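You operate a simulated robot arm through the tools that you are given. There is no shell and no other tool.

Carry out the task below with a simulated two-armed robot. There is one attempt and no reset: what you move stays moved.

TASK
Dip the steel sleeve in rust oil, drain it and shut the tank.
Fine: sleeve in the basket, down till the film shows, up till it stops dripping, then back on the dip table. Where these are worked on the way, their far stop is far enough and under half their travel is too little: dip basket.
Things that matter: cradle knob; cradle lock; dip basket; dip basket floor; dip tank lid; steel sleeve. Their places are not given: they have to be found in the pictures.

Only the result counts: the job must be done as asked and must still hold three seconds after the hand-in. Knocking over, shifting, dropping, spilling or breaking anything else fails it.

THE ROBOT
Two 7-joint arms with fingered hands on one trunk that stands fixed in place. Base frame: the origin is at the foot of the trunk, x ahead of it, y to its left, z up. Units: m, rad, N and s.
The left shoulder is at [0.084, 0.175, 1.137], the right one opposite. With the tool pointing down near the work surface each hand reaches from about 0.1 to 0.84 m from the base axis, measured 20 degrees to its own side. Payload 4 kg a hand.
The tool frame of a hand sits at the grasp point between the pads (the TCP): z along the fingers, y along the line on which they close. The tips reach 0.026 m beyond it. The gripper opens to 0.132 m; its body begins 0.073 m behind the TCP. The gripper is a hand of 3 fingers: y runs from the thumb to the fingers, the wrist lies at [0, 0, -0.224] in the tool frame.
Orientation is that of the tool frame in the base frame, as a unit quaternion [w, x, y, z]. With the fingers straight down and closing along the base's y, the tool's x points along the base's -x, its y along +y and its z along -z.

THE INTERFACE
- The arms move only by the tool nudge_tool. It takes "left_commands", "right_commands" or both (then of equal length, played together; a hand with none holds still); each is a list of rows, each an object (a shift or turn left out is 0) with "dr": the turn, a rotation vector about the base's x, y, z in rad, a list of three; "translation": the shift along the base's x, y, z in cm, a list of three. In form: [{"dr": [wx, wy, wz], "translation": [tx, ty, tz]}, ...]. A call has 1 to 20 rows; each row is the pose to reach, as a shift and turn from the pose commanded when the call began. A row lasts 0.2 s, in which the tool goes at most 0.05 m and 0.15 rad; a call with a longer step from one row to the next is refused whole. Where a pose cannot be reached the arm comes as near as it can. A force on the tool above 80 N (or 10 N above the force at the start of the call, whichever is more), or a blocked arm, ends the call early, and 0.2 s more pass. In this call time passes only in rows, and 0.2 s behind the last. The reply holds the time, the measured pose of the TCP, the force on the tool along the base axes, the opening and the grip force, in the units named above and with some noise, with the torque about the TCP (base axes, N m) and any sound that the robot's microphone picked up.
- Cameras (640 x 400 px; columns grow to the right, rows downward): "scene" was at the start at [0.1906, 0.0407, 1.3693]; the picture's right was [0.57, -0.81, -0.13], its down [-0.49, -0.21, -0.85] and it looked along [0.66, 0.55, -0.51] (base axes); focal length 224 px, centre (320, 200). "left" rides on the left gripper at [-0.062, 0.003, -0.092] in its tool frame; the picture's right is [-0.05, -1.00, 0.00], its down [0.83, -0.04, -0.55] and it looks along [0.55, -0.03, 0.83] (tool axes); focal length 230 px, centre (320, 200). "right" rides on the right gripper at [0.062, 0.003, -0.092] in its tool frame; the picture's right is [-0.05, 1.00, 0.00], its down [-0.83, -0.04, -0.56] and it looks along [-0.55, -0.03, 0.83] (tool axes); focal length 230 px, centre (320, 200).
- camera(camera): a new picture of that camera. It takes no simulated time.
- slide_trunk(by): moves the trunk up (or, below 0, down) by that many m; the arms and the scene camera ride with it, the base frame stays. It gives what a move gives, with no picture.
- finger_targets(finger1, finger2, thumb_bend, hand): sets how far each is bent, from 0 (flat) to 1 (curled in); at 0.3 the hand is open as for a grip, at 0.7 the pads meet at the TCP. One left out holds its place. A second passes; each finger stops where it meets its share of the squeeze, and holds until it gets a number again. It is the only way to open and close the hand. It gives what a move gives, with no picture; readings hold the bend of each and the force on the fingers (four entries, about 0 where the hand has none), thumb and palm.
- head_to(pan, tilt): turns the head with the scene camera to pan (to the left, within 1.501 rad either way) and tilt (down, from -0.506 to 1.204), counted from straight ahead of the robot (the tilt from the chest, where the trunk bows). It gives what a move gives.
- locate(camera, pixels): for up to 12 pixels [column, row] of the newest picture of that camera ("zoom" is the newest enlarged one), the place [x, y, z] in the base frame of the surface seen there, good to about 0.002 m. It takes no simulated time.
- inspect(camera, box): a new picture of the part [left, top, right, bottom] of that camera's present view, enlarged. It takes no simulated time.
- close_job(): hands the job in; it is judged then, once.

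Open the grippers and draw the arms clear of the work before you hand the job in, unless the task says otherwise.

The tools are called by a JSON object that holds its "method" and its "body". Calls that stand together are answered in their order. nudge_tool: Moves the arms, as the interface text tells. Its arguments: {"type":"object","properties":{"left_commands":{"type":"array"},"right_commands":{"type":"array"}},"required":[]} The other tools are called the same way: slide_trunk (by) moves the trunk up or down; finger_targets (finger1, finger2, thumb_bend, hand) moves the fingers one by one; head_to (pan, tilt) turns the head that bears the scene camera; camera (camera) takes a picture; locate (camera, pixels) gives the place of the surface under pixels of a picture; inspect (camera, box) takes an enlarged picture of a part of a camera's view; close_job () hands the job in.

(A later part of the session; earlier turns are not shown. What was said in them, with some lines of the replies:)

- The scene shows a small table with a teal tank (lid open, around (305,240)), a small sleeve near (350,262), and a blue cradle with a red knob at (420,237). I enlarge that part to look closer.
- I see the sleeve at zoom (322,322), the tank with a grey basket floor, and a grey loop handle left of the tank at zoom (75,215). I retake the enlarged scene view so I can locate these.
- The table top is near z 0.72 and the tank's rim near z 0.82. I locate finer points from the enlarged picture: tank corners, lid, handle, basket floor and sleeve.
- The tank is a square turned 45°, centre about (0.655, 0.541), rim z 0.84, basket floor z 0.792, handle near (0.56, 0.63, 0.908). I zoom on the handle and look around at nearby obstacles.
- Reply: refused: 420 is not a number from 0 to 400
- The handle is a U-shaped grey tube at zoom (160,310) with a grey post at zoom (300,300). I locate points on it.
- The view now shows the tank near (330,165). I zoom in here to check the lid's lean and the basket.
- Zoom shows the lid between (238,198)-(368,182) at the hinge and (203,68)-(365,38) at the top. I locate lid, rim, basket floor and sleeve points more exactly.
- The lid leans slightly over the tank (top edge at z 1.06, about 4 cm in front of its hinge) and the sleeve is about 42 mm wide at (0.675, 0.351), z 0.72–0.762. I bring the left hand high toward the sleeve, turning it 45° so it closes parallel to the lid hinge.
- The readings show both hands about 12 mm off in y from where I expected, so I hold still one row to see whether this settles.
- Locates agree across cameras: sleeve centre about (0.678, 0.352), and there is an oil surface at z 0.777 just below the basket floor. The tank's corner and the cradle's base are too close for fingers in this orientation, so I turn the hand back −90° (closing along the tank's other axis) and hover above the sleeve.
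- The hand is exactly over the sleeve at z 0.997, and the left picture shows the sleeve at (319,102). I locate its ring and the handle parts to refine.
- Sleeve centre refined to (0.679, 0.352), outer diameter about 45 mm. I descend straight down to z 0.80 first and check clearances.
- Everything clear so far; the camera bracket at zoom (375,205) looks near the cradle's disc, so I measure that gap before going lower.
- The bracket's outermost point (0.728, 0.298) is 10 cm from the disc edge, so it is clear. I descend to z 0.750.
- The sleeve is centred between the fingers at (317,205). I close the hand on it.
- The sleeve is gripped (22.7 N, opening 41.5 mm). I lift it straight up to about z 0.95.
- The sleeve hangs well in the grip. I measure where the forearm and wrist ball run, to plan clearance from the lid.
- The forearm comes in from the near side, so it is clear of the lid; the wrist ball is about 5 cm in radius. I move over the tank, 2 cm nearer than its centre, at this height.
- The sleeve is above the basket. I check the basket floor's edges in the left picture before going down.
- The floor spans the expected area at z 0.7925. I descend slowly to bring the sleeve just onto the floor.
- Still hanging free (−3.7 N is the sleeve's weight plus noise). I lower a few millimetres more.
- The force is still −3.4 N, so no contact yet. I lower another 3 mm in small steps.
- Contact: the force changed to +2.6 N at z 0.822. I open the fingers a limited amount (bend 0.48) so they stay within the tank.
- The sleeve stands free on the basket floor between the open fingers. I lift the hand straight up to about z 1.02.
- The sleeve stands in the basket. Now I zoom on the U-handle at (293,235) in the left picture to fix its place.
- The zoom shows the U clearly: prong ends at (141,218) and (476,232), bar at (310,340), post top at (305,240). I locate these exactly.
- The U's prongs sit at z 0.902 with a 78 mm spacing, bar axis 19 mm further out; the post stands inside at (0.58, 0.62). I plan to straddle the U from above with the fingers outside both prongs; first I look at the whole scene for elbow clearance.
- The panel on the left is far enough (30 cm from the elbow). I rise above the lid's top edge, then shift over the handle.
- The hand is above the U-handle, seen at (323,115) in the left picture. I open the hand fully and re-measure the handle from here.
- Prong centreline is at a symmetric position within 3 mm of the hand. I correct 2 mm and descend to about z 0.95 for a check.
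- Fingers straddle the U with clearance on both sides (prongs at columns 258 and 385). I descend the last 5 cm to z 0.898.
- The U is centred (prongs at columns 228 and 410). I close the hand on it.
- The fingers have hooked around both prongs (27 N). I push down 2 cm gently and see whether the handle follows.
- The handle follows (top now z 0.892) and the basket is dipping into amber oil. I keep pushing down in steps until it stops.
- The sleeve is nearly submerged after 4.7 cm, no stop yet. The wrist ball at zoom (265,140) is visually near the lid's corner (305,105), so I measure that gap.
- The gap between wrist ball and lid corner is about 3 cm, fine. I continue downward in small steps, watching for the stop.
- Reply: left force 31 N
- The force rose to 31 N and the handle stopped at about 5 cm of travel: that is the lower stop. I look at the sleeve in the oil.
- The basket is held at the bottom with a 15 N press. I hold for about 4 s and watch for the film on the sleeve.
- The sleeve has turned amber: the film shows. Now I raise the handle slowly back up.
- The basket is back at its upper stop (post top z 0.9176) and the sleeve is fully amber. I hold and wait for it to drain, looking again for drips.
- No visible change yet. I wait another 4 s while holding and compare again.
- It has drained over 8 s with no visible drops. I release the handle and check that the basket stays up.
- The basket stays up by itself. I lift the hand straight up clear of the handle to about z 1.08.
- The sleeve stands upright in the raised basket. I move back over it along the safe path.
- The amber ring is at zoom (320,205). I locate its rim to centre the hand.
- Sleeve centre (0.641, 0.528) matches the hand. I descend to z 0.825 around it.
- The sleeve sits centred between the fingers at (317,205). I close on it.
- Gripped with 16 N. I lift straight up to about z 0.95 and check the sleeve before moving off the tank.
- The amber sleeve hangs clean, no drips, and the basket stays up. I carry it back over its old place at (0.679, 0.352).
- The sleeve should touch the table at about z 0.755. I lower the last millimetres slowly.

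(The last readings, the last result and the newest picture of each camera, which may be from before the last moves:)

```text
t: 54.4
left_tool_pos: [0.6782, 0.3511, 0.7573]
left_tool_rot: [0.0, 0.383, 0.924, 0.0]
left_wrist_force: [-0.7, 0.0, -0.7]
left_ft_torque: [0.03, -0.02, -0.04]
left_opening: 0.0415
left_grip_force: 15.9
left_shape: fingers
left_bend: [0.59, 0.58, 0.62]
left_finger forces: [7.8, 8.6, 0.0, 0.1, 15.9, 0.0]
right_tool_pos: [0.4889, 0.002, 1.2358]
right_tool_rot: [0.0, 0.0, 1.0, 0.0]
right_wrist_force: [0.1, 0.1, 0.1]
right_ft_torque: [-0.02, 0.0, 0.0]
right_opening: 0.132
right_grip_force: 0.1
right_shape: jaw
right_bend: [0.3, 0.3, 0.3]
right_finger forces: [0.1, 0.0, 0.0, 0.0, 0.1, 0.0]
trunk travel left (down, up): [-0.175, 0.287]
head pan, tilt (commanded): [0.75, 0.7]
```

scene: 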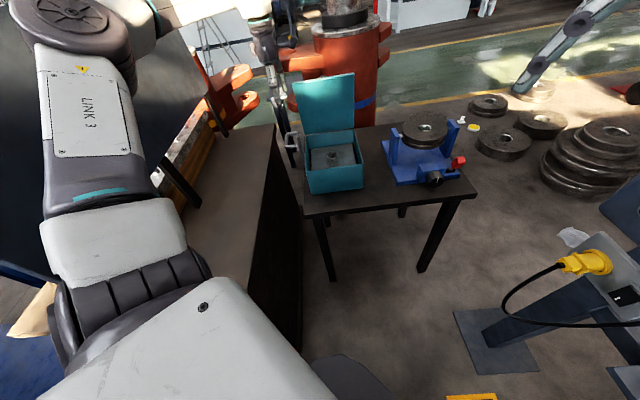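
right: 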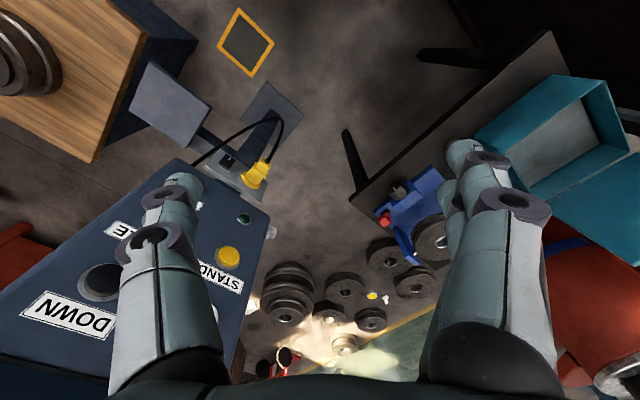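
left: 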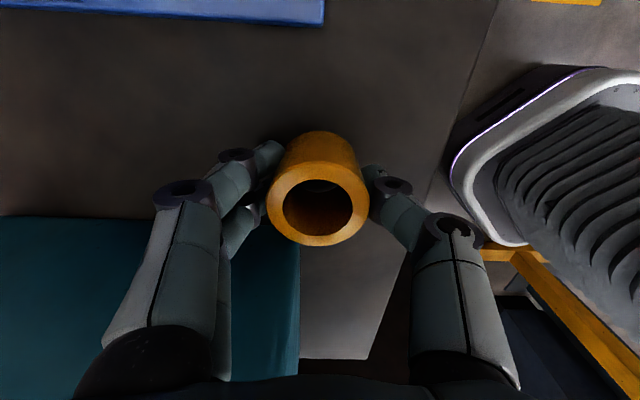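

The weight is coming off (−0.7 N), so it is just touching. I lower 2 mm more to seat it, then check the force.

{"method": "nudge_tool", "body": {"left_commands": [{"translation": [0, 0, -0.1]}, {"translation": [0, 0, -0.2]}]}}

```text
t: 55.0
left_tool_pos: [0.6787, 0.3508, 0.7571]
left_tool_rot: [0.001, 0.383, 0.924, 0.0]
left_wrist_force: [-1.7, 2.3, 6.3]
left_ft_torque: [0.13, 0.0, 0.04]
left_opening: 0.0411
left_grip_force: 16.7
left_shape: fingers
left_bend: [0.59, 0.58, 0.63]
left_finger forces: [8.4, 9.4, 0.0, 0.0, 16.2, 0.0]
right_tool_pos: [0.4887, 0.0033, 1.2353]
right_tool_rot: [0.0, -0.001, 1.0, 0.0]
right_wrist_force: [-0.7, -0.7, 0.4]
right_ft_torque: [-0.01, -0.04, 0.02]
right_opening: 0.132
right_grip_force: 0.1
right_shape: jaw
right_bend: [0.3, 0.3, 0.3]
right_finger forces: [0.0, 0.0, 0.0, 0.0, 0.0, 0.1]
trunk travel left (down, up): [-0.175, 0.287]
head pan, tilt (commanded): [0.75, 0.7]
```

The sleeve is seated on the table (contact +6.3 N). I open the fingers.

{"method": "finger_targets", "body": {"hand": "left", "finger1": 0.42, "finger2": 0.42, "thumb_bend": 0.42}}

{"method": "camera", "body": {"camera": "left"}}

```text
t: 56.0
left_tool_pos: [0.6777, 0.352, 0.7559]
left_tool_rot: [0.0, 0.382, 0.924, 0.0]
left_wrist_force: [0.3, -0.3, 0.0]
left_ft_torque: [-0.01, 0.0, -0.02]
left_opening: 0.0941
left_grip_force: 0.1
left_shape: fingers
left_bend: [0.42, 0.42, 0.42]
left_finger forces: [0.0, 0.0, 0.0, 0.1, 0.0, 0.0]
right_tool_pos: [0.4903, 0.0023, 1.2347]
right_tool_rot: [0.0, 0.0, 1.0, 0.0]
right_wrist_force: [-0.7, 0.2, -0.6]
right_ft_torque: [-0.01, 0.01, 0.02]
right_opening: 0.1319
right_grip_force: 0.2
right_shape: jaw
right_bend: [0.3, 0.3, 0.3]
right_finger forces: [0.0, 0.0, 0.0, 0.1, 0.0, 0.0]
trunk travel left (down, up): [-0.175, 0.287]
head pan, tilt (commanded): [0.75, 0.7]
```

```text
taken
```

left: 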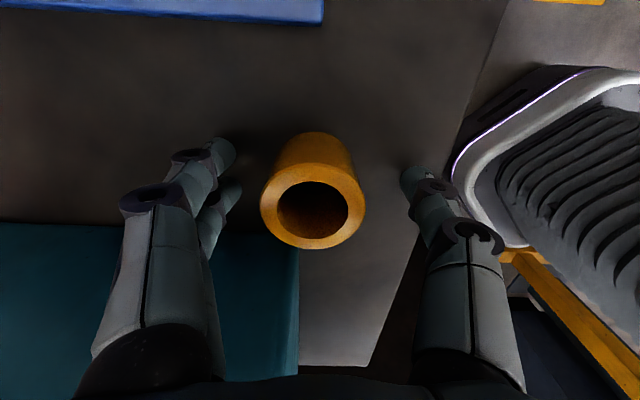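

The sleeve stands on the table, free of the fingers. I lift the hand straight up 28 cm and check the sleeve.

{"method": "nudge_tool", "body": {"left_commands": [{"translation": [0, 0, 1.5]}, {"translation": [0, 0, 4]}, {"translation": [0, 0, 8]}, {"translation": [0, 0, 12]}, {"translation": [0, 0, 16]}, {"translation": [0, 0, 20]}, {"translation": [0, 0, 24]}, {"translation": [0, 0, 28]}]}}

{"method": "inspect", "body": {"camera": "scene", "box": [270, 60, 480, 200]}}

{"method": "camera", "body": {"camera": "left"}}

```text
t: 57.8
left_tool_pos: [0.6767, 0.3516, 1.0391]
left_tool_rot: [-0.001, 0.383, 0.924, 0.0]
left_wrist_force: [-0.4, -0.2, 0.3]
left_ft_torque: [0.03, 0.02, -0.02]
left_opening: 0.0942
left_grip_force: 0.1
left_shape: fingers
left_bend: [0.42, 0.42, 0.42]
left_finger forces: [0.0, 0.0, 0.0, 0.0, 0.0, 0.0]
right_tool_pos: [0.4882, 0.0049, 1.2358]
right_tool_rot: [0.0, 0.0, 1.0, 0.0]
right_wrist_force: [-0.3, 0.0, -0.6]
right_ft_torque: [-0.02, -0.04, -0.01]
right_opening: 0.1319
right_grip_force: 0.1
right_shape: jaw
right_bend: [0.3, 0.3, 0.3]
right_finger forces: [0.0, 0.0, 0.0, 0.0, 0.0, 0.1]
trunk travel left (down, up): [-0.175, 0.287]
head pan, tilt (commanded): [0.75, 0.7]
```

```text
2.86 times, centred on (375, 130) of scene
```

zoom: 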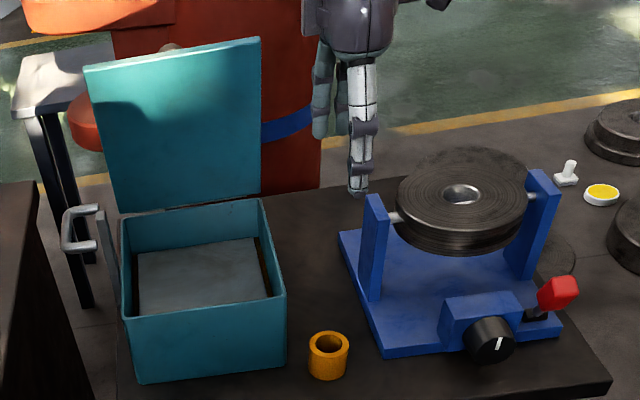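

```text
taken
```

left: 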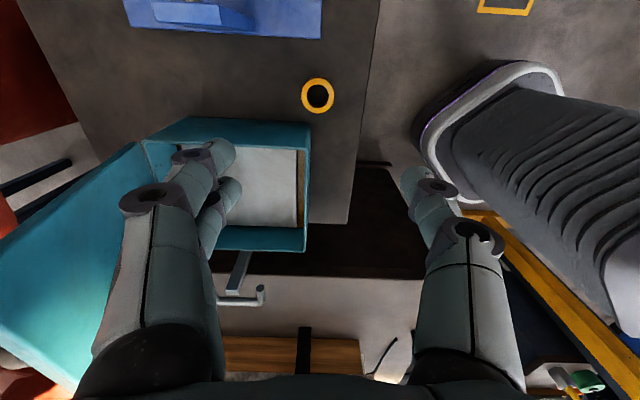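

The amber sleeve stands on the dip table at zoom (328,355). For the lid I close the hand to a fist and raise the trunk 15 cm for reach behind the lid.

{"method": "finger_targets", "body": {"hand": "left", "finger1": 0.7, "finger2": 0.7, "thumb_bend": 0.7}}

{"method": "slide_trunk", "body": {"by": 0.15}}

{"method": "camera", "body": {"camera": "left"}}

{"method": "camera", "body": {"camera": "scene"}}

```text
t: 58.8
left_tool_pos: [0.6781, 0.3523, 1.0379]
left_tool_rot: [0.001, 0.382, 0.924, 0.0]
left_wrist_force: [-0.1, -0.5, -0.1]
left_ft_torque: [0.05, -0.04, 0.02]
left_opening: 0.006
left_grip_force: 0.1
left_shape: fingers
left_bend: [0.7, 0.7, 0.7]
left_finger forces: [0.0, 0.1, 0.0, 0.0, 0.0, 0.0]
right_tool_pos: [0.4894, 0.0026, 1.2356]
right_tool_rot: [0.0, -0.001, 1.0, 0.0]
right_wrist_force: [-1.8, -0.2, 0.4]
right_ft_torque: [0.0, -0.04, 0.02]
right_opening: 0.1318
right_grip_force: 0.0
right_shape: jaw
right_bend: [0.3, 0.3, 0.3]
right_finger forces: [0.0, 0.0, 0.0, 0.0, 0.0, 0.0]
trunk travel left (down, up): [-0.175, 0.287]
head pan, tilt (commanded): [0.75, 0.7]
```

```text
t: 60.6
left_tool_pos: [0.6789, 0.3505, 1.1851]
left_tool_rot: [-0.001, 0.383, 0.924, 0.0]
left_wrist_force: [-1.0, -0.3, 0.1]
left_ft_torque: [0.02, -0.01, -0.01]
left_opening: 0.0059
left_grip_force: 0.0
left_shape: fingers
left_bend: [0.7, 0.7, 0.7]
left_finger forces: [0.0, 0.2, 0.0, 0.0, 0.0, 0.1]
right_tool_pos: [0.4898, 0.0031, 1.3857]
right_tool_rot: [0.0, 0.0, 1.0, 0.0]
right_wrist_force: [0.3, -0.1, 0.2]
right_ft_torque: [-0.02, -0.02, -0.04]
right_opening: 0.1315
right_grip_force: 0.0
right_shape: jaw
right_bend: [0.3, 0.3, 0.3]
right_finger forces: [0.1, 0.0, 0.0, 0.1, 0.0, 0.0]
trunk travel left (down, up): [-0.325, 0.137]
head pan, tilt (commanded): [0.75, 0.7]
```

```text
taken
```

left: 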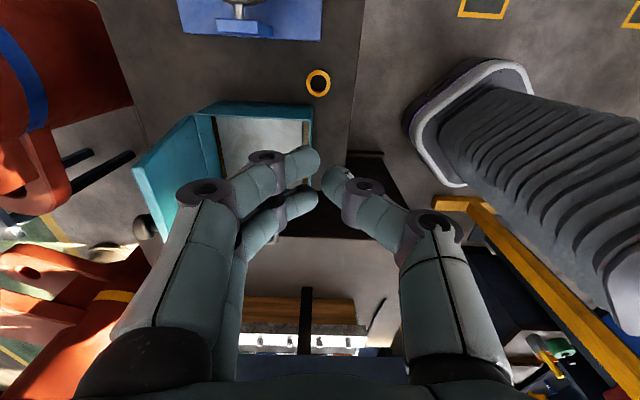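

```text
taken
```

scene: 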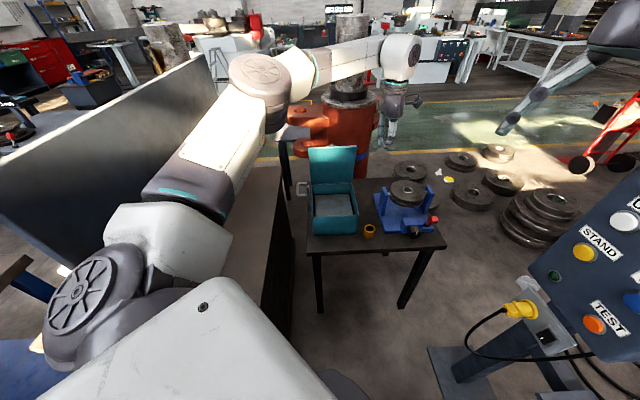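

The closed hand is arched along its closing axis, so for a flat pusher facing the lid I turn the hand +90° (closing axis parallel to the hinge), staying in place at z 1.185.

{"method": "nudge_tool", "body": {"left_commands": [{"dr": [0, 0, 0.131], "translation": [0, 0, 0.3]}, {"dr": [0, 0, 0.262], "translation": [0, 0, 0.6]}, {"dr": [0, 0, 0.393], "translation": [0, 0, 1]}, {"dr": [0, 0, 0.524], "translation": [0, 0, 1.3]}, {"dr": [0, 0, 0.654], "translation": [0, 0, 1.6]}, {"dr": [0, 0, 0.785], "translation": [0, 0, 2]}, {"dr": [0, 0, 0.916], "translation": [0, 0, 2]}, {"dr": [0, 0, 1.047], "translation": [0, 0, 2]}, {"dr": [0, 0, 1.178], "translation": [0, 0, 2]}, {"dr": [0, 0, 1.309], "translation": [0, 0, 2]}, {"dr": [0, 0, 1.44], "translation": [0, 0, 2]}, {"dr": [0, 0, 1.571], "translation": [0, 0, 2]}]}}

{"method": "camera", "body": {"camera": "scene"}}

```text
t: 63.2
left_tool_pos: [0.6765, 0.3519, 1.2045]
left_tool_rot: [0.0, -0.384, 0.924, 0.0]
left_wrist_force: [-0.3, -0.3, 0.7]
left_ft_torque: [-0.03, -0.01, -0.02]
left_opening: 0.006
left_grip_force: 0.0
left_shape: fingers
left_bend: [0.7, 0.7, 0.7]
left_finger forces: [0.1, 0.0, 0.0, 0.0, 0.0, 0.0]
right_tool_pos: [0.4902, 0.0033, 1.385]
right_tool_rot: [0.0, 0.0, 1.0, 0.0]
right_wrist_force: [0.6, 0.3, 0.4]
right_ft_torque: [0.01, -0.02, -0.01]
right_opening: 0.1318
right_grip_force: 0.0
right_shape: jaw
right_bend: [0.3, 0.3, 0.3]
right_finger forces: [0.1, 0.0, 0.1, 0.1, 0.0, 0.1]
trunk travel left (down, up): [-0.325, 0.137]
head pan, tilt (commanded): [0.75, 0.7]
```

```text
taken
```

scene: 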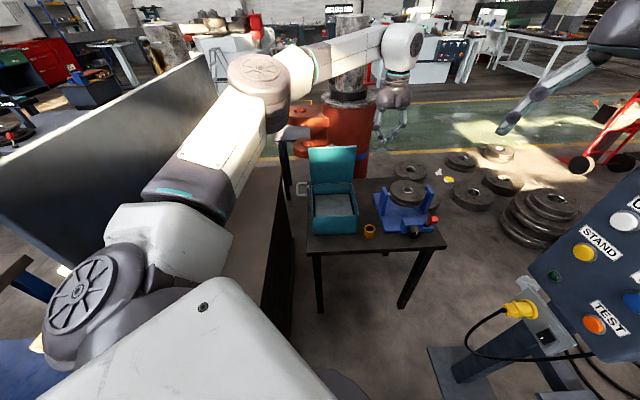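

Orientation achieved. Now I tilt the tool 25° (fingertips pointing outward-down) while moving high over the lid to behind it.

{"method": "nudge_tool", "body": {"left_commands": [{"translation": [0.7, 3.4, 0], "dr": [0.034, -0.034, 0]}, {"translation": [1.3, 6.7, 0], "dr": [0.068, -0.068, 0]}, {"translation": [2.0, 10.0, 0], "dr": [0.103, -0.103, 0]}, {"translation": [2.7, 13.4, 0], "dr": [0.137, -0.137, 0]}, {"translation": [3.3, 16.7, 0], "dr": [0.171, -0.171, 0]}, {"translation": [4.0, 20.0, 0], "dr": [0.205, -0.205, 0]}, {"translation": [4.7, 23.3, 0], "dr": [0.24, -0.24, 0]}, {"translation": [5.3, 26.7, 0], "dr": [0.274, -0.274, 0]}, {"translation": [6.0, 30.0, 0], "dr": [0.308, -0.308, 0]}]}}

{"method": "camera", "body": {"camera": "scene"}}

{"method": "camera", "body": {"camera": "left"}}

```text
t: 65.2
left_tool_pos: [0.7254, 0.6364, 1.2035]
left_tool_rot: [0.201, -0.373, 0.902, 0.082]
left_wrist_force: [0.3, 0.5, 0.6]
left_ft_torque: [0.01, 0.06, 0.0]
left_opening: 0.0059
left_grip_force: 0.0
left_shape: fingers
left_bend: [0.7, 0.7, 0.7]
left_finger forces: [0.0, 0.1, 0.0, 0.0, 0.0, 0.0]
left hand out of reach, approached as far as the arm can: row 8, 9
right_tool_pos: [0.4885, 0.0046, 1.3847]
right_tool_rot: [-0.001, 0.0, 1.0, 0.0]
right_wrist_force: [0.0, 0.0, 0.0]
right_ft_torque: [0.04, -0.04, 0.0]
right_opening: 0.1315
right_grip_force: 0.1
right_shape: jaw
right_bend: [0.3, 0.3, 0.3]
right_finger forces: [0.0, 0.1, 0.1, 0.0, 0.0, 0.0]
trunk travel left (down, up): [-0.325, 0.137]
head pan, tilt (commanded): [0.75, 0.7]
```

```text
taken
```

scene: 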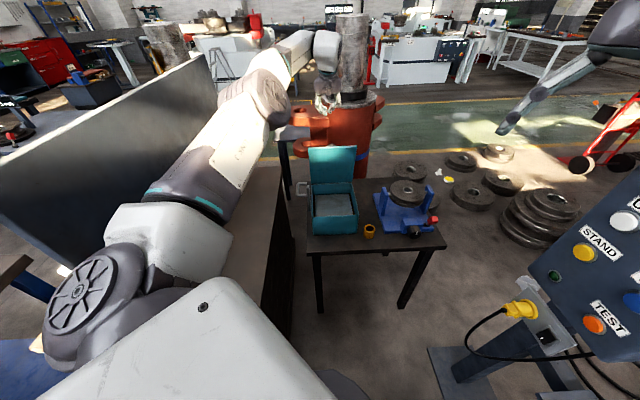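

```text
taken
```

left: 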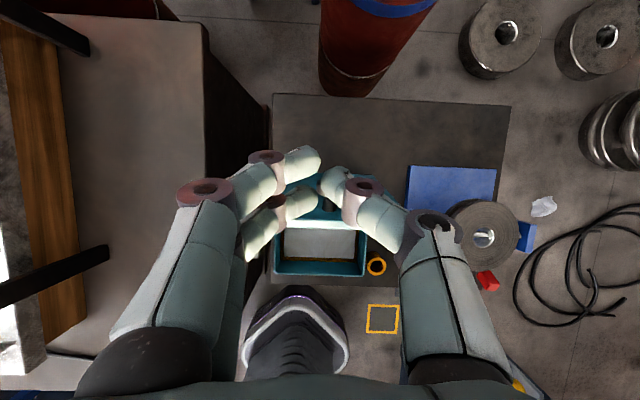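

The reach limit was met slightly early: TCP at (0.7254, 0.6364, 1.2035), still about 4 cm behind the lid's back face. I lower 7 cm first and check the pose.

{"method": "nudge_tool", "body": {"left_commands": [{"translation": [0, 0, -3.5]}, {"translation": [0, 0, -7]}]}}

{"method": "inspect", "body": {"camera": "scene", "box": [250, 20, 410, 240]}}

```text
t: 65.8
left_tool_pos: [0.7267, 0.637, 1.1321]
left_tool_rot: [0.201, -0.373, 0.902, 0.083]
left_wrist_force: [0.6, -0.4, -0.2]
left_ft_torque: [0.04, -0.01, -0.01]
left_opening: 0.0057
left_grip_force: 0.2
left_shape: fingers
left_bend: [0.7, 0.7, 0.7]
left_finger forces: [0.1, 0.0, 0.1, 0.0, 0.0, 0.0]
right_tool_pos: [0.4897, 0.0038, 1.384]
right_tool_rot: [0.001, 0.0, 1.0, 0.0]
right_wrist_force: [0.1, -0.8, -0.3]
right_ft_torque: [0.03, 0.03, -0.01]
right_opening: 0.1316
right_grip_force: 0.0
right_shape: jaw
right_bend: [0.3, 0.3, 0.3]
right_finger forces: [0.0, 0.1, 0.1, 0.0, 0.0, 0.0]
trunk travel left (down, up): [-0.325, 0.137]
head pan, tilt (commanded): [0.75, 0.7]
```

```text
1.82 times, centred on (330, 130) of scene
```

zoom: 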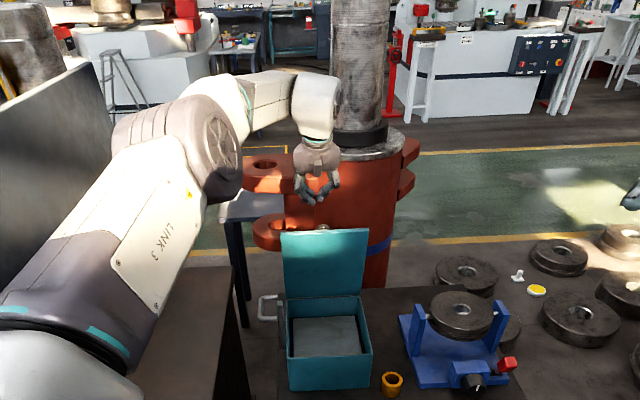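

Now at z 1.132, 12 cm behind the tank's centre line. I lower another 7.5 cm behind the lid with a slight outward shift.

{"method": "nudge_tool", "body": {"left_commands": [{"translation": [0.4, 0.4, -2]}, {"translation": [0.5, 0.5, -4]}, {"translation": [0.5, 0.5, -6]}, {"translation": [0.5, 0.5, -7.5]}]}}

{"method": "inspect", "body": {"camera": "scene", "box": [280, 60, 400, 240]}}

{"method": "camera", "body": {"camera": "left"}}

```text
t: 66.8
left_tool_pos: [0.7141, 0.6347, 1.0638]
left_tool_rot: [0.201, -0.373, 0.902, 0.082]
left_wrist_force: [0.2, 0.1, 2.9]
left_ft_torque: [-0.02, -0.01, 0.02]
left_opening: 0.0052
left_grip_force: 1.2
left_shape: fingers
left_bend: [0.7, 0.7, 0.7]
left_finger forces: [0.1, 0.0, 0.0, 0.0, 2.7, 0.0]
left hand out of reach, approached as far as the arm can: row 1, 2, 3, 4
right_tool_pos: [0.4889, 0.0037, 1.3849]
right_tool_rot: [0.0, 0.0, 1.0, 0.0]
right_wrist_force: [0.5, 0.8, -0.9]
right_ft_torque: [-0.02, -0.05, -0.03]
right_opening: 0.1317
right_grip_force: 0.1
right_shape: jaw
right_bend: [0.3, 0.3, 0.3]
right_finger forces: [0.1, 0.1, 0.0, 0.1, 0.1, 0.0]
trunk travel left (down, up): [-0.325, 0.137]
head pan, tilt (commanded): [0.75, 0.7]
```

```text
2.22 times, centred on (340, 150) of scene
```

zoom: 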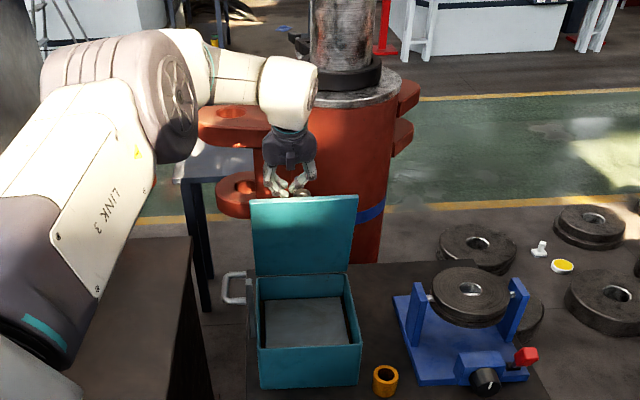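

```text
taken
```

left: 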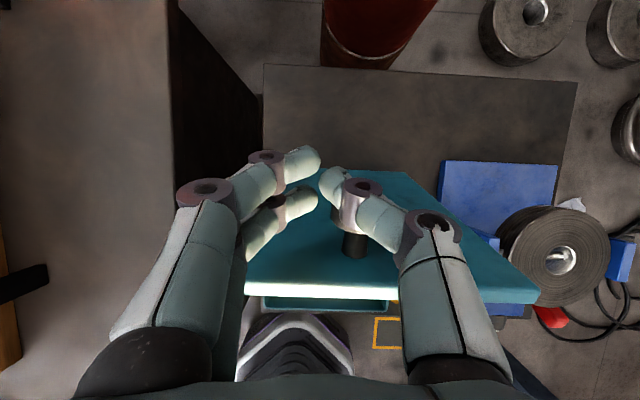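

The thumb shows a 2.7 N touch, and in the left picture a dark knob stands on the lid's back at (355,240). I look closer at it.

{"method": "inspect", "body": {"camera": "left", "box": [230, 140, 550, 320]}}

{"method": "locate", "body": {"camera": "left", "pixels": [[355, 245], [350, 222], [355, 256], [365, 235], [300, 270], [390, 270], [250, 288], [535, 298], [460, 250], [430, 180], [340, 172], [320, 260]]}}

```text
2.00 times, centred on (390, 230) of left
```

zoom: 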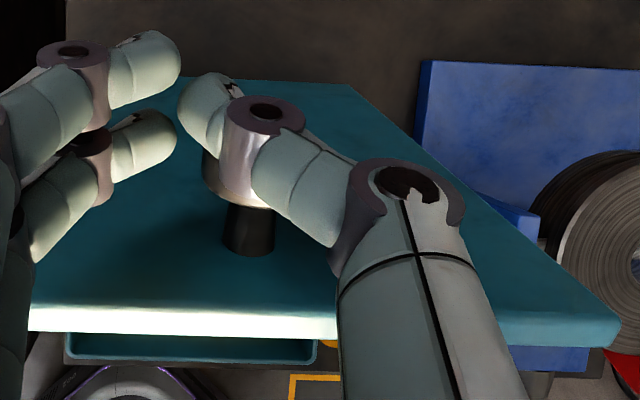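

```text
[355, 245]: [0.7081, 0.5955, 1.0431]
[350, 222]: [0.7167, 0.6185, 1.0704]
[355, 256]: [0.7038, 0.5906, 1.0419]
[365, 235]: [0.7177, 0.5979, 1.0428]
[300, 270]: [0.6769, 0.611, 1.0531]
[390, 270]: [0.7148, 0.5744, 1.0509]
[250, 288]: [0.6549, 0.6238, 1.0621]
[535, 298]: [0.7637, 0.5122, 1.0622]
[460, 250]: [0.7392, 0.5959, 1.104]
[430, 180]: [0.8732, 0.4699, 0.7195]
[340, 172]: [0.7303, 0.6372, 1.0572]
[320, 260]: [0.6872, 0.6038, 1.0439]
```

A black knob sits on the lid's outer face near (0.708, 0.595, 1.043), under my thumb. I lift off 4 cm and shift the hand about 4 cm sideways along the hinge direction so that the fist pushes on flat lid beside the knob.

{"method": "nudge_tool", "body": {"left_commands": [{"translation": [0, 0, 2]}, {"translation": [0, 0, 4.5]}, {"translation": [-1.0, 2.0, 4.5]}, {"translation": [-2.3, 3.8, 4.5]}]}}

{"method": "camera", "body": {"camera": "left"}}

{"method": "inspect", "body": {"camera": "scene", "box": [280, 60, 400, 240]}}

```text
t: 67.8
left_tool_pos: [0.6894, 0.6742, 1.109]
left_tool_rot: [0.2, -0.374, 0.902, 0.083]
left_wrist_force: [0.8, -0.6, 0.1]
left_ft_torque: [-0.02, 0.0, 0.0]
left_opening: 0.0057
left_grip_force: 0.1
left_shape: fingers
left_bend: [0.7, 0.7, 0.7]
left_finger forces: [0.1, 0.0, 0.0, 0.1, 0.0, 0.0]
right_tool_pos: [0.4887, 0.0041, 1.3847]
right_tool_rot: [0.001, 0.0, 1.0, 0.0]
right_wrist_force: [-0.7, 0.0, -0.1]
right_ft_torque: [-0.03, 0.0, 0.02]
right_opening: 0.1319
right_grip_force: 0.1
right_shape: jaw
right_bend: [0.3, 0.3, 0.3]
right_finger forces: [0.1, 0.0, 0.0, 0.0, 0.0, 0.0]
trunk travel left (down, up): [-0.325, 0.137]
head pan, tilt (commanded): [0.75, 0.7]
```

```text
taken
```

left: 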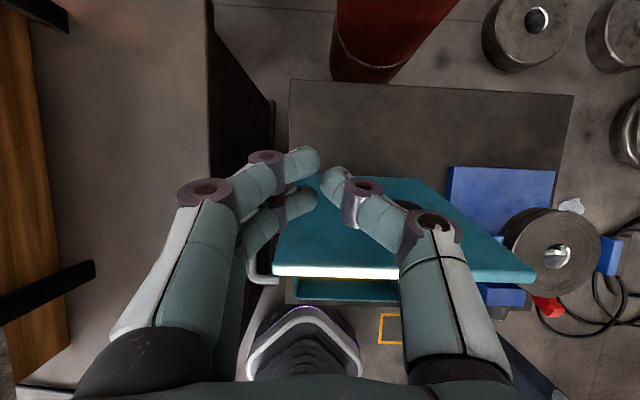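

```text
2.22 times, centred on (340, 150) of scene
```

zoom: 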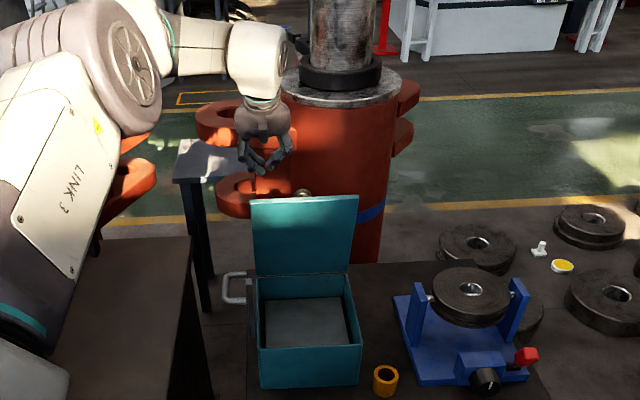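

Clear now: TCP is at (0.689, 0.674, 1.109), beside the knob (visible at zoom (303,192)). I lower 6 cm behind the lid.

{"method": "nudge_tool", "body": {"left_commands": [{"translation": [0.2, -0.2, -2]}, {"translation": [0.2, -0.2, -4]}, {"translation": [0.2, -0.2, -6]}]}}

{"method": "camera", "body": {"camera": "left"}}

{"method": "inspect", "body": {"camera": "scene", "box": [290, 100, 380, 200]}}

```text
t: 68.6
left_tool_pos: [0.6907, 0.6691, 1.0496]
left_tool_rot: [0.2, -0.374, 0.902, 0.082]
left_wrist_force: [-0.1, 0.1, 0.0]
left_ft_torque: [-0.02, -0.03, -0.01]
left_opening: 0.0056
left_grip_force: 0.1
left_shape: fingers
left_bend: [0.7, 0.7, 0.7]
left_finger forces: [0.0, 0.0, 0.0, 0.1, 0.0, 0.0]
right_tool_pos: [0.4893, 0.0031, 1.3851]
right_tool_rot: [0.0, 0.0, 1.0, 0.0]
right_wrist_force: [0.2, 0.2, 0.1]
right_ft_torque: [-0.01, 0.0, 0.01]
right_opening: 0.1318
right_grip_force: 0.0
right_shape: jaw
right_bend: [0.3, 0.3, 0.3]
right_finger forces: [0.0, 0.1, 0.0, 0.0, 0.0, 0.0]
trunk travel left (down, up): [-0.325, 0.137]
head pan, tilt (commanded): [0.75, 0.7]
```

```text
taken
```

left: 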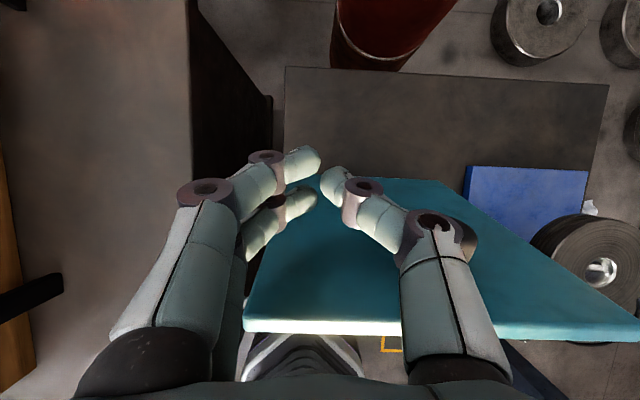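

```text
4.00 times, centred on (335, 150) of scene
```

zoom: 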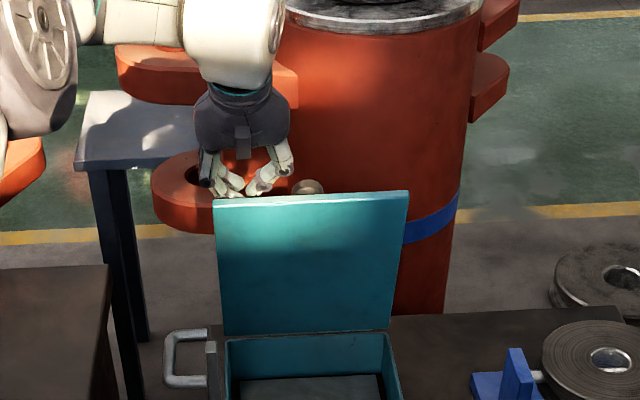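

In position behind the lid with the knob just to the right of the thumb (zoom (305,187)). I push toward the tank's near side by 4 cm gently.

{"method": "nudge_tool", "body": {"left_commands": [{"translation": [-0.7, -0.7, 0]}, {"translation": [-1.4, -1.4, 0]}, {"translation": [-2.1, -2.1, 0]}, {"translation": [-2.9, -2.9, -0.1]}]}}

{"method": "inspect", "body": {"camera": "scene", "box": [290, 100, 380, 200]}}

{"method": "camera", "body": {"camera": "left"}}

```text
t: 69.6
left_tool_pos: [0.6606, 0.6428, 1.0477]
left_tool_rot: [0.2, -0.373, 0.902, 0.083]
left_wrist_force: [0.9, -0.2, -1.6]
left_ft_torque: [-0.01, -0.05, -0.08]
left_opening: 0.0057
left_grip_force: 0.4
left_shape: fingers
left_bend: [0.7, 0.7, 0.7]
left_finger forces: [0.0, 0.8, 0.0, 0.1, 0.0, 0.0]
right_tool_pos: [0.488, 0.0032, 1.385]
right_tool_rot: [0.0, 0.0, 1.0, 0.0]
right_wrist_force: [0.7, 0.7, 0.2]
right_ft_torque: [-0.02, 0.0, 0.0]
right_opening: 0.132
right_grip_force: 0.0
right_shape: jaw
right_bend: [0.3, 0.3, 0.3]
right_finger forces: [0.0, 0.0, 0.0, 0.1, 0.0, 0.0]
trunk travel left (down, up): [-0.325, 0.137]
head pan, tilt (commanded): [0.75, 0.7]
```

```text
4.00 times, centred on (335, 150) of scene
```

zoom: 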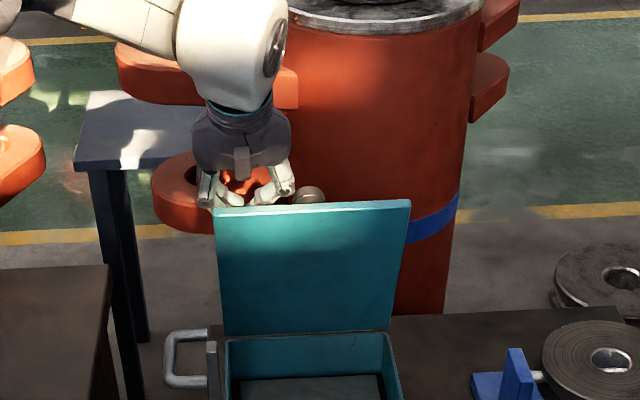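

```text
taken
```

left: 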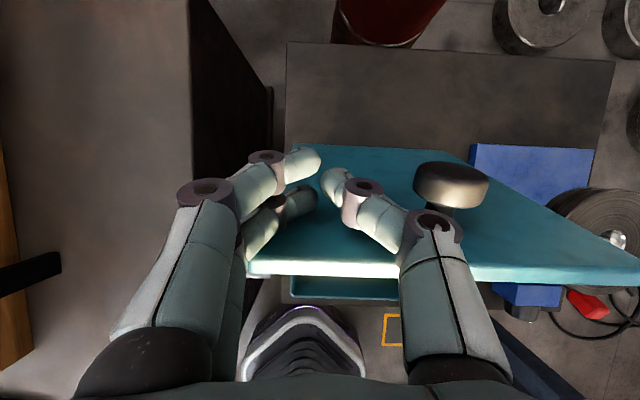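

The lid follows with very little force; its edge has come forward. I continue along the arc to roughly 40° opening.

{"method": "nudge_tool", "body": {"left_commands": [{"translation": [-1.2, -1.2, -0.2]}, {"translation": [-2.3, -2.3, -0.4]}, {"translation": [-3.45, -3.45, -0.7]}, {"translation": [-4.45, -4.45, -1.5]}, {"translation": [-5.44, -5.44, -2.4]}, {"translation": [-6.3, -6.3, -3.5]}, {"translation": [-7.18, -7.18, -4.6]}]}}

{"method": "inspect", "body": {"camera": "scene", "box": [280, 100, 400, 220]}}

{"method": "camera", "body": {"camera": "left"}}

```text
t: 71.2
left_tool_pos: [0.5895, 0.5693, 1.0027]
left_tool_rot: [0.199, -0.374, 0.902, 0.082]
left_wrist_force: [0.0, 1.0, 0.5]
left_ft_torque: [0.0, 0.05, -0.03]
left_opening: 0.0055
left_grip_force: 0.1
left_shape: fingers
left_bend: [0.7, 0.7, 0.7]
left_finger forces: [0.1, 0.4, 0.1, 0.0, 0.0, 0.1]
right_tool_pos: [0.4882, 0.0043, 1.3855]
right_tool_rot: [0.0, 0.001, 1.0, 0.0]
right_wrist_force: [-0.7, -0.4, -0.2]
right_ft_torque: [-0.03, -0.01, 0.0]
right_opening: 0.1322
right_grip_force: 0.1
right_shape: jaw
right_bend: [0.3, 0.3, 0.3]
right_finger forces: [0.0, 0.1, 0.0, 0.0, 0.0, 0.1]
trunk travel left (down, up): [-0.325, 0.137]
head pan, tilt (commanded): [0.75, 0.7]
```

```text
3.33 times, centred on (340, 160) of scene
```

zoom: 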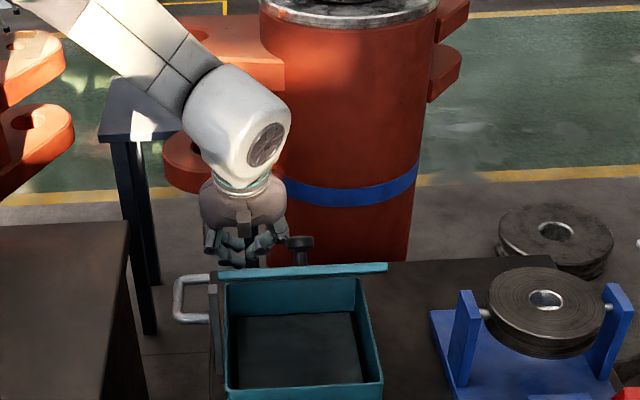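

```text
taken
```

left: 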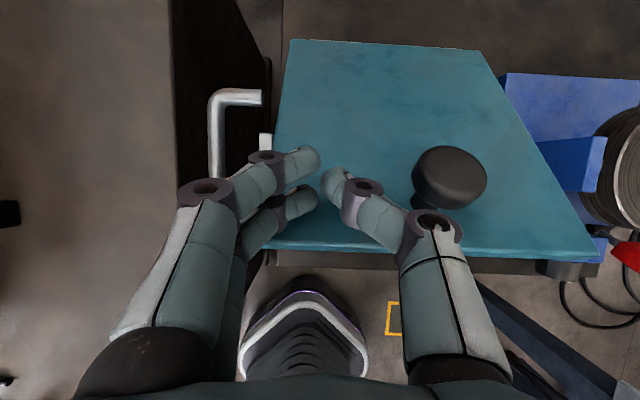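

The lid is at about 40° and follows smoothly; the handle and knob both clear the fist. I continue to about 18°.

{"method": "nudge_tool", "body": {"left_commands": [{"translation": [-0.8, -0.8, -1.3]}, {"translation": [-1.5, -1.5, -2.7]}, {"translation": [-2.1, -2.1, -4.2]}, {"translation": [-2.7, -2.7, -5.7]}]}}

{"method": "inspect", "body": {"camera": "scene", "box": [280, 100, 400, 220]}}

{"method": "camera", "body": {"camera": "left"}}

```text
t: 72.2
left_tool_pos: [0.5631, 0.544, 0.9456]
left_tool_rot: [0.199, -0.373, 0.902, 0.083]
left_wrist_force: [0.0, 0.1, 0.4]
left_ft_torque: [-0.01, 0.04, -0.03]
left_opening: 0.0056
left_grip_force: 0.1
left_shape: fingers
left_bend: [0.7, 0.7, 0.7]
left_finger forces: [0.0, 0.0, 0.1, 0.1, 0.0, 0.0]
right_tool_pos: [0.4891, 0.0029, 1.3849]
right_tool_rot: [0.0, 0.0, 1.0, 0.0]
right_wrist_force: [-0.5, 0.4, 0.1]
right_ft_torque: [0.04, 0.03, 0.0]
right_opening: 0.1318
right_grip_force: 0.1
right_shape: jaw
right_bend: [0.3, 0.3, 0.3]
right_finger forces: [0.0, 0.1, 0.2, 0.1, 0.0, 0.1]
trunk travel left (down, up): [-0.325, 0.137]
head pan, tilt (commanded): [0.75, 0.7]
```

```text
3.33 times, centred on (340, 160) of scene
```

zoom: 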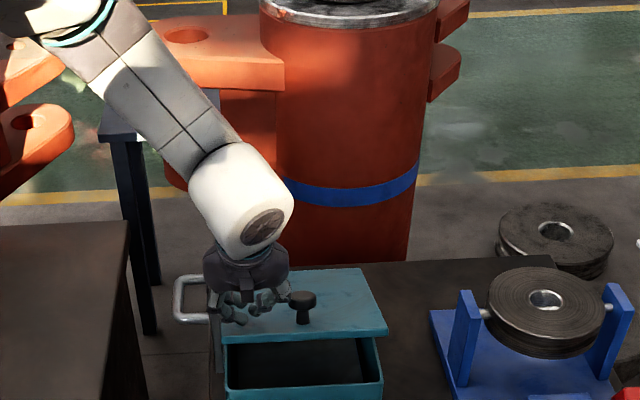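

```text
taken
```

left: 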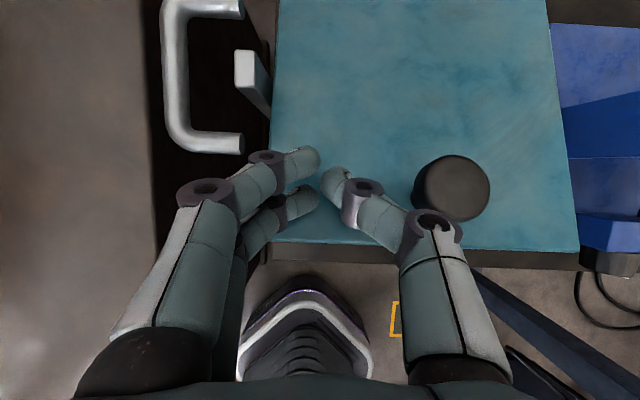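

The lid is at about 20° and the fist sits between handle and knob with room. I press on down along the arc nearly to closed.

{"method": "nudge_tool", "body": {"left_commands": [{"translation": [-0.4, -0.4, -1.5]}, {"translation": [-0.8, -0.8, -3.0]}, {"translation": [-1.1, -1.1, -4.5]}, {"translation": [-1.3, -1.3, -5.5]}]}}

{"method": "inspect", "body": {"camera": "scene", "box": [280, 100, 400, 220]}}

{"method": "camera", "body": {"camera": "left"}}

```text
t: 73.2
left_tool_pos: [0.5499, 0.5308, 0.8905]
left_tool_rot: [0.2, -0.374, 0.902, 0.083]
left_wrist_force: [0.7, -0.1, 0.2]
left_ft_torque: [0.01, 0.02, -0.01]
left_opening: 0.0055
left_grip_force: 0.2
left_shape: fingers
left_bend: [0.7, 0.7, 0.7]
left_finger forces: [0.1, 0.3, 0.0, 0.0, 0.1, 0.1]
right_tool_pos: [0.4897, 0.0036, 1.3846]
right_tool_rot: [0.0, -0.001, 1.0, 0.0]
right_wrist_force: [0.7, -0.5, 0.5]
right_ft_torque: [0.02, 0.01, 0.01]
right_opening: 0.1319
right_grip_force: 0.0
right_shape: jaw
right_bend: [0.3, 0.3, 0.3]
right_finger forces: [0.1, 0.1, 0.1, 0.0, 0.1, 0.0]
trunk travel left (down, up): [-0.325, 0.137]
head pan, tilt (commanded): [0.75, 0.7]
```

```text
3.33 times, centred on (340, 160) of scene
```

zoom: 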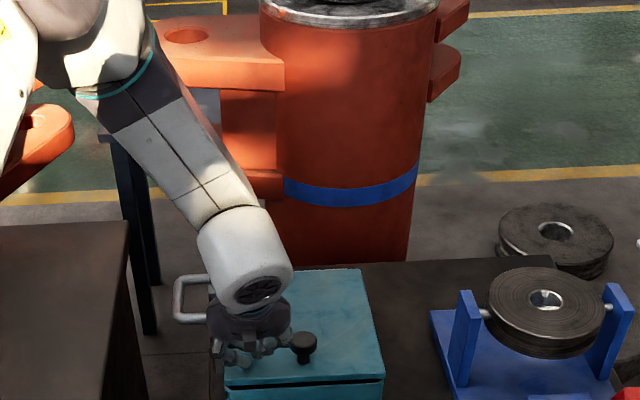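

```text
taken
```

left: 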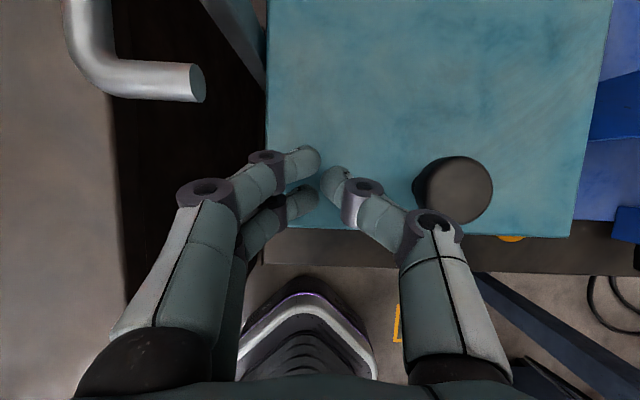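

The lid is nearly shut with a thin dark gap left at its front edge. I press down in small steps until it meets the rim.

{"method": "nudge_tool", "body": {"left_commands": [{"translation": [0, 0, -0.4]}, {"translation": [0, 0, -0.8]}, {"translation": [0, 0, -1.2]}]}}

{"method": "inspect", "body": {"camera": "scene", "box": [300, 170, 400, 250]}}

```text
t: 74.0
left_tool_pos: [0.5498, 0.5322, 0.8821]
left_tool_rot: [0.203, -0.374, 0.901, 0.083]
left_wrist_force: [-3.7, 7.9, 27.8]
left_ft_torque: [0.25, 0.24, -0.03]
left_opening: 0.0054
left_grip_force: 14.3
left_shape: fingers
left_bend: [0.7, 0.73, 0.7]
left_finger forces: [0.0, 28.0, 0.1, 0.1, 0.0, 0.1]
right_tool_pos: [0.4859, 0.0025, 1.3863]
right_tool_rot: [0.002, -0.001, 1.0, 0.0]
right_wrist_force: [-0.2, -0.9, 0.2]
right_ft_torque: [0.02, -0.01, 0.0]
right_opening: 0.132
right_grip_force: 0.1
right_shape: jaw
right_bend: [0.3, 0.3, 0.3]
right_finger forces: [0.0, 0.0, 0.0, 0.0, 0.0, 0.0]
trunk travel left (down, up): [-0.325, 0.137]
head pan, tilt (commanded): [0.75, 0.7]
```

```text
5.00 times, centred on (350, 210) of scene
```

zoom: 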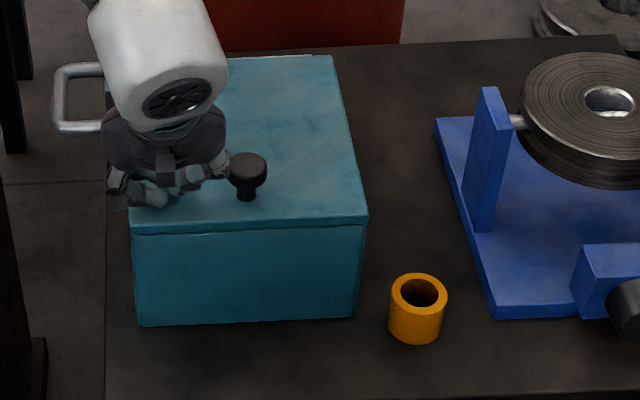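

The force rose to 28 N and the lid lies flush on the rim. I check that the lid surface is level with a few located points.

{"method": "locate", "body": {"camera": "zoom", "pixels": [[140, 225], [355, 205], [330, 70], [280, 60], [250, 130], [360, 215], [245, 165], [418, 285], [300, 180], [180, 215]]}}

```text
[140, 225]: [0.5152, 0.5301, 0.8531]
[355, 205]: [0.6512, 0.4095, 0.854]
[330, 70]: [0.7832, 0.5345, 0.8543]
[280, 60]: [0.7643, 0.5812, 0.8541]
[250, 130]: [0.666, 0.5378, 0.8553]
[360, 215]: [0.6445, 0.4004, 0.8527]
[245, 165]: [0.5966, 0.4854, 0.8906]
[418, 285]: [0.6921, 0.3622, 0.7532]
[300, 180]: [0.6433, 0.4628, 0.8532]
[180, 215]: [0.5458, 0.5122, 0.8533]
```

The lid is level at z 0.853 front and back: shut. I lift the hand straight off it and check the lid stays.

{"method": "nudge_tool", "body": {"left_commands": [{"translation": [0, 0, 1]}, {"translation": [0, 0, 3]}, {"translation": [0, 0, 7]}, {"translation": [0, 0, 11]}, {"translation": [0, 0, 15]}, {"translation": [0, 0, 19]}, {"translation": [0, 0, 23]}]}}

{"method": "inspect", "body": {"camera": "scene", "box": [280, 120, 460, 250]}}

```text
t: 75.6
left_tool_pos: [0.5497, 0.5306, 1.1116]
left_tool_rot: [0.199, -0.374, 0.902, 0.082]
left_wrist_force: [-1.0, 0.4, -0.5]
left_ft_torque: [0.01, -0.06, 0.01]
left_opening: 0.0054
left_grip_force: 0.0
left_shape: fingers
left_bend: [0.7, 0.7, 0.7]
left_finger forces: [0.0, 0.0, 0.1, 0.1, 0.0, 0.1]
right_tool_pos: [0.4872, 0.0034, 1.3836]
right_tool_rot: [0.001, -0.001, 1.0, -0.001]
right_wrist_force: [0.2, 0.6, -0.7]
right_ft_torque: [-0.01, 0.02, -0.02]
right_opening: 0.1321
right_grip_force: 0.1
right_shape: jaw
right_bend: [0.3, 0.3, 0.3]
right_finger forces: [0.1, 0.1, 0.1, 0.1, 0.0, 0.1]
trunk travel left (down, up): [-0.325, 0.137]
head pan, tilt (commanded): [0.75, 0.7]
```

```text
3.08 times, centred on (370, 185) of scene
```

zoom: 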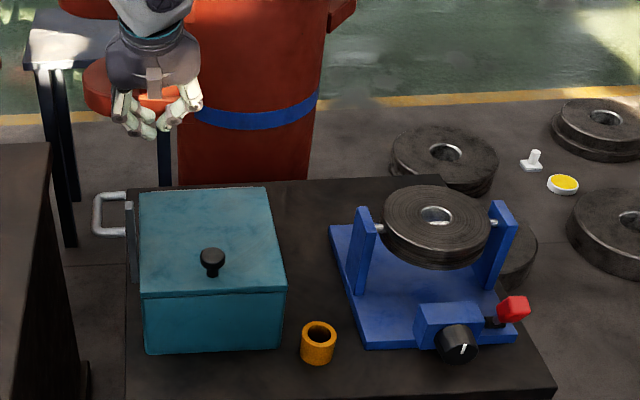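

The tank is shut, the sleeve stands on the table at zoom (318,343), and the cradle is undisturbed. I draw the left arm back and undo the tilt.

{"method": "nudge_tool", "body": {"left_commands": [{"translation": [-2, -1, 3], "dr": [-0.044, 0.044, 0]}, {"translation": [-5.5, -2.7, 6], "dr": [-0.088, 0.088, 0]}, {"translation": [-9, -4.4, 8.5], "dr": [-0.132, 0.132, 0]}, {"translation": [-12.5, -6.1, 10.5], "dr": [-0.176, 0.176, 0]}, {"translation": [-16, -7.8, 12], "dr": [-0.22, 0.22, 0]}, {"translation": [-19, -9.4, 13], "dr": [-0.264, 0.264, 0]}, {"translation": [-22, -11, 14], "dr": [-0.308, 0.308, 0]}]}}

{"method": "finger_targets", "body": {"hand": "left", "finger1": 0.3, "finger2": 0.3, "thumb_bend": 0.3}}

{"method": "camera", "body": {"camera": "scene"}}

{"method": "inspect", "body": {"camera": "scene", "box": [280, 120, 460, 250]}}

```text
t: 77.2
left_tool_pos: [0.3302, 0.4176, 1.2463]
left_tool_rot: [-0.001, -0.383, 0.924, -0.001]
left_wrist_force: [0.4, -0.7, -0.1]
left_ft_torque: [0.03, 0.01, 0.02]
left_opening: 0.0057
left_grip_force: 0.0
left_shape: fingers
left_bend: [0.7, 0.7, 0.7]
left_finger forces: [0.1, 0.0, 0.1, 0.1, 0.1, 0.1]
right_tool_pos: [0.4879, 0.002, 1.3847]
right_tool_rot: [-0.001, 0.0, 1.0, 0.0]
right_wrist_force: [-0.4, -0.1, 0.5]
right_ft_torque: [0.01, 0.01, 0.01]
right_opening: 0.132
right_grip_force: 0.0
right_shape: jaw
right_bend: [0.3, 0.3, 0.3]
right_finger forces: [0.0, 0.0, 0.0, 0.0, 0.0, 0.0]
trunk travel left (down, up): [-0.325, 0.137]
head pan, tilt (commanded): [0.75, 0.7]
```

```text
t: 78.2
left_tool_pos: [0.3311, 0.4184, 1.2469]
left_tool_rot: [-0.001, -0.382, 0.924, 0.0]
left_wrist_force: [-0.4, 0.4, 0.3]
left_ft_torque: [0.04, 0.0, -0.01]
left_opening: 0.1338
left_grip_force: 0.0
left_shape: fingers
left_bend: [0.3, 0.3, 0.3]
left_finger forces: [0.0, 0.0, 0.0, 0.0, 0.1, 0.0]
right_tool_pos: [0.4901, 0.0029, 1.3849]
right_tool_rot: [-0.001, 0.0, 1.0, -0.001]
right_wrist_force: [-0.6, -0.8, -0.8]
right_ft_torque: [-0.02, -0.01, -0.02]
right_opening: 0.1315
right_grip_force: 0.1
right_shape: jaw
right_bend: [0.3, 0.3, 0.3]
right_finger forces: [0.1, 0.0, 0.0, 0.1, 0.1, 0.0]
trunk travel left (down, up): [-0.325, 0.137]
head pan, tilt (commanded): [0.75, 0.7]
```

```text
taken
```

scene: 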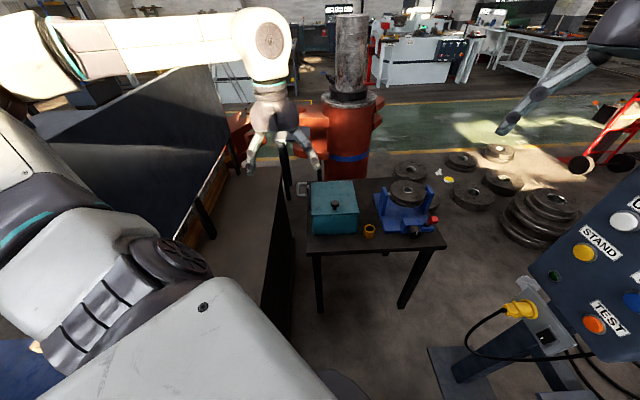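

```text
3.08 times, centred on (370, 185) of scene
```

zoom: 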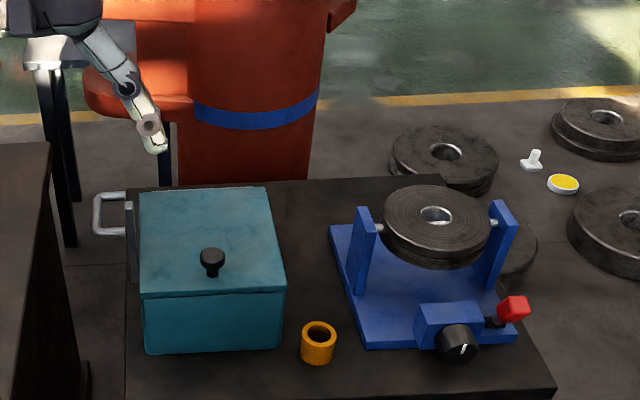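

Both hands are open and clear, the lid is shut, the oiled sleeve stands on the dip table, the basket is up and the cradle is unchanged. I hand the job in.

{"method": "close_job", "body": {}}

```text
The job is handed in.
```

The steel sleeve has been dipped in rust oil, drained and set back on the dip table, and the tank is shut. I have handed the job in; no verdict came back with the hand-in.

- **Dip:** I set the sleeve in the basket and pushed it down about 5 cm, to its lower stop. I held it there about 5 s, until the whole sleeve had turned amber.
- **Drain:** I raised the basket to its upper stop and held it there about 8 s. I saw no drips then, or when I lifted the sleeve out.
- **Return:** The sleeve stands upright on the dip table where it started.
- **Lid:** I pushed the lid shut from behind. It lies level at z 0.853 on all sides, and it stayed shut when I lifted the hand off.

While reaching behind the lid, my thumb touched the knob on its outer face with about 2.7 N. I moved clear and nothing shifted.

I did not touch the cradle, its knob or its lock. Both hands are open and clear of the work, and the trunk is 15 cm higher than at the start.
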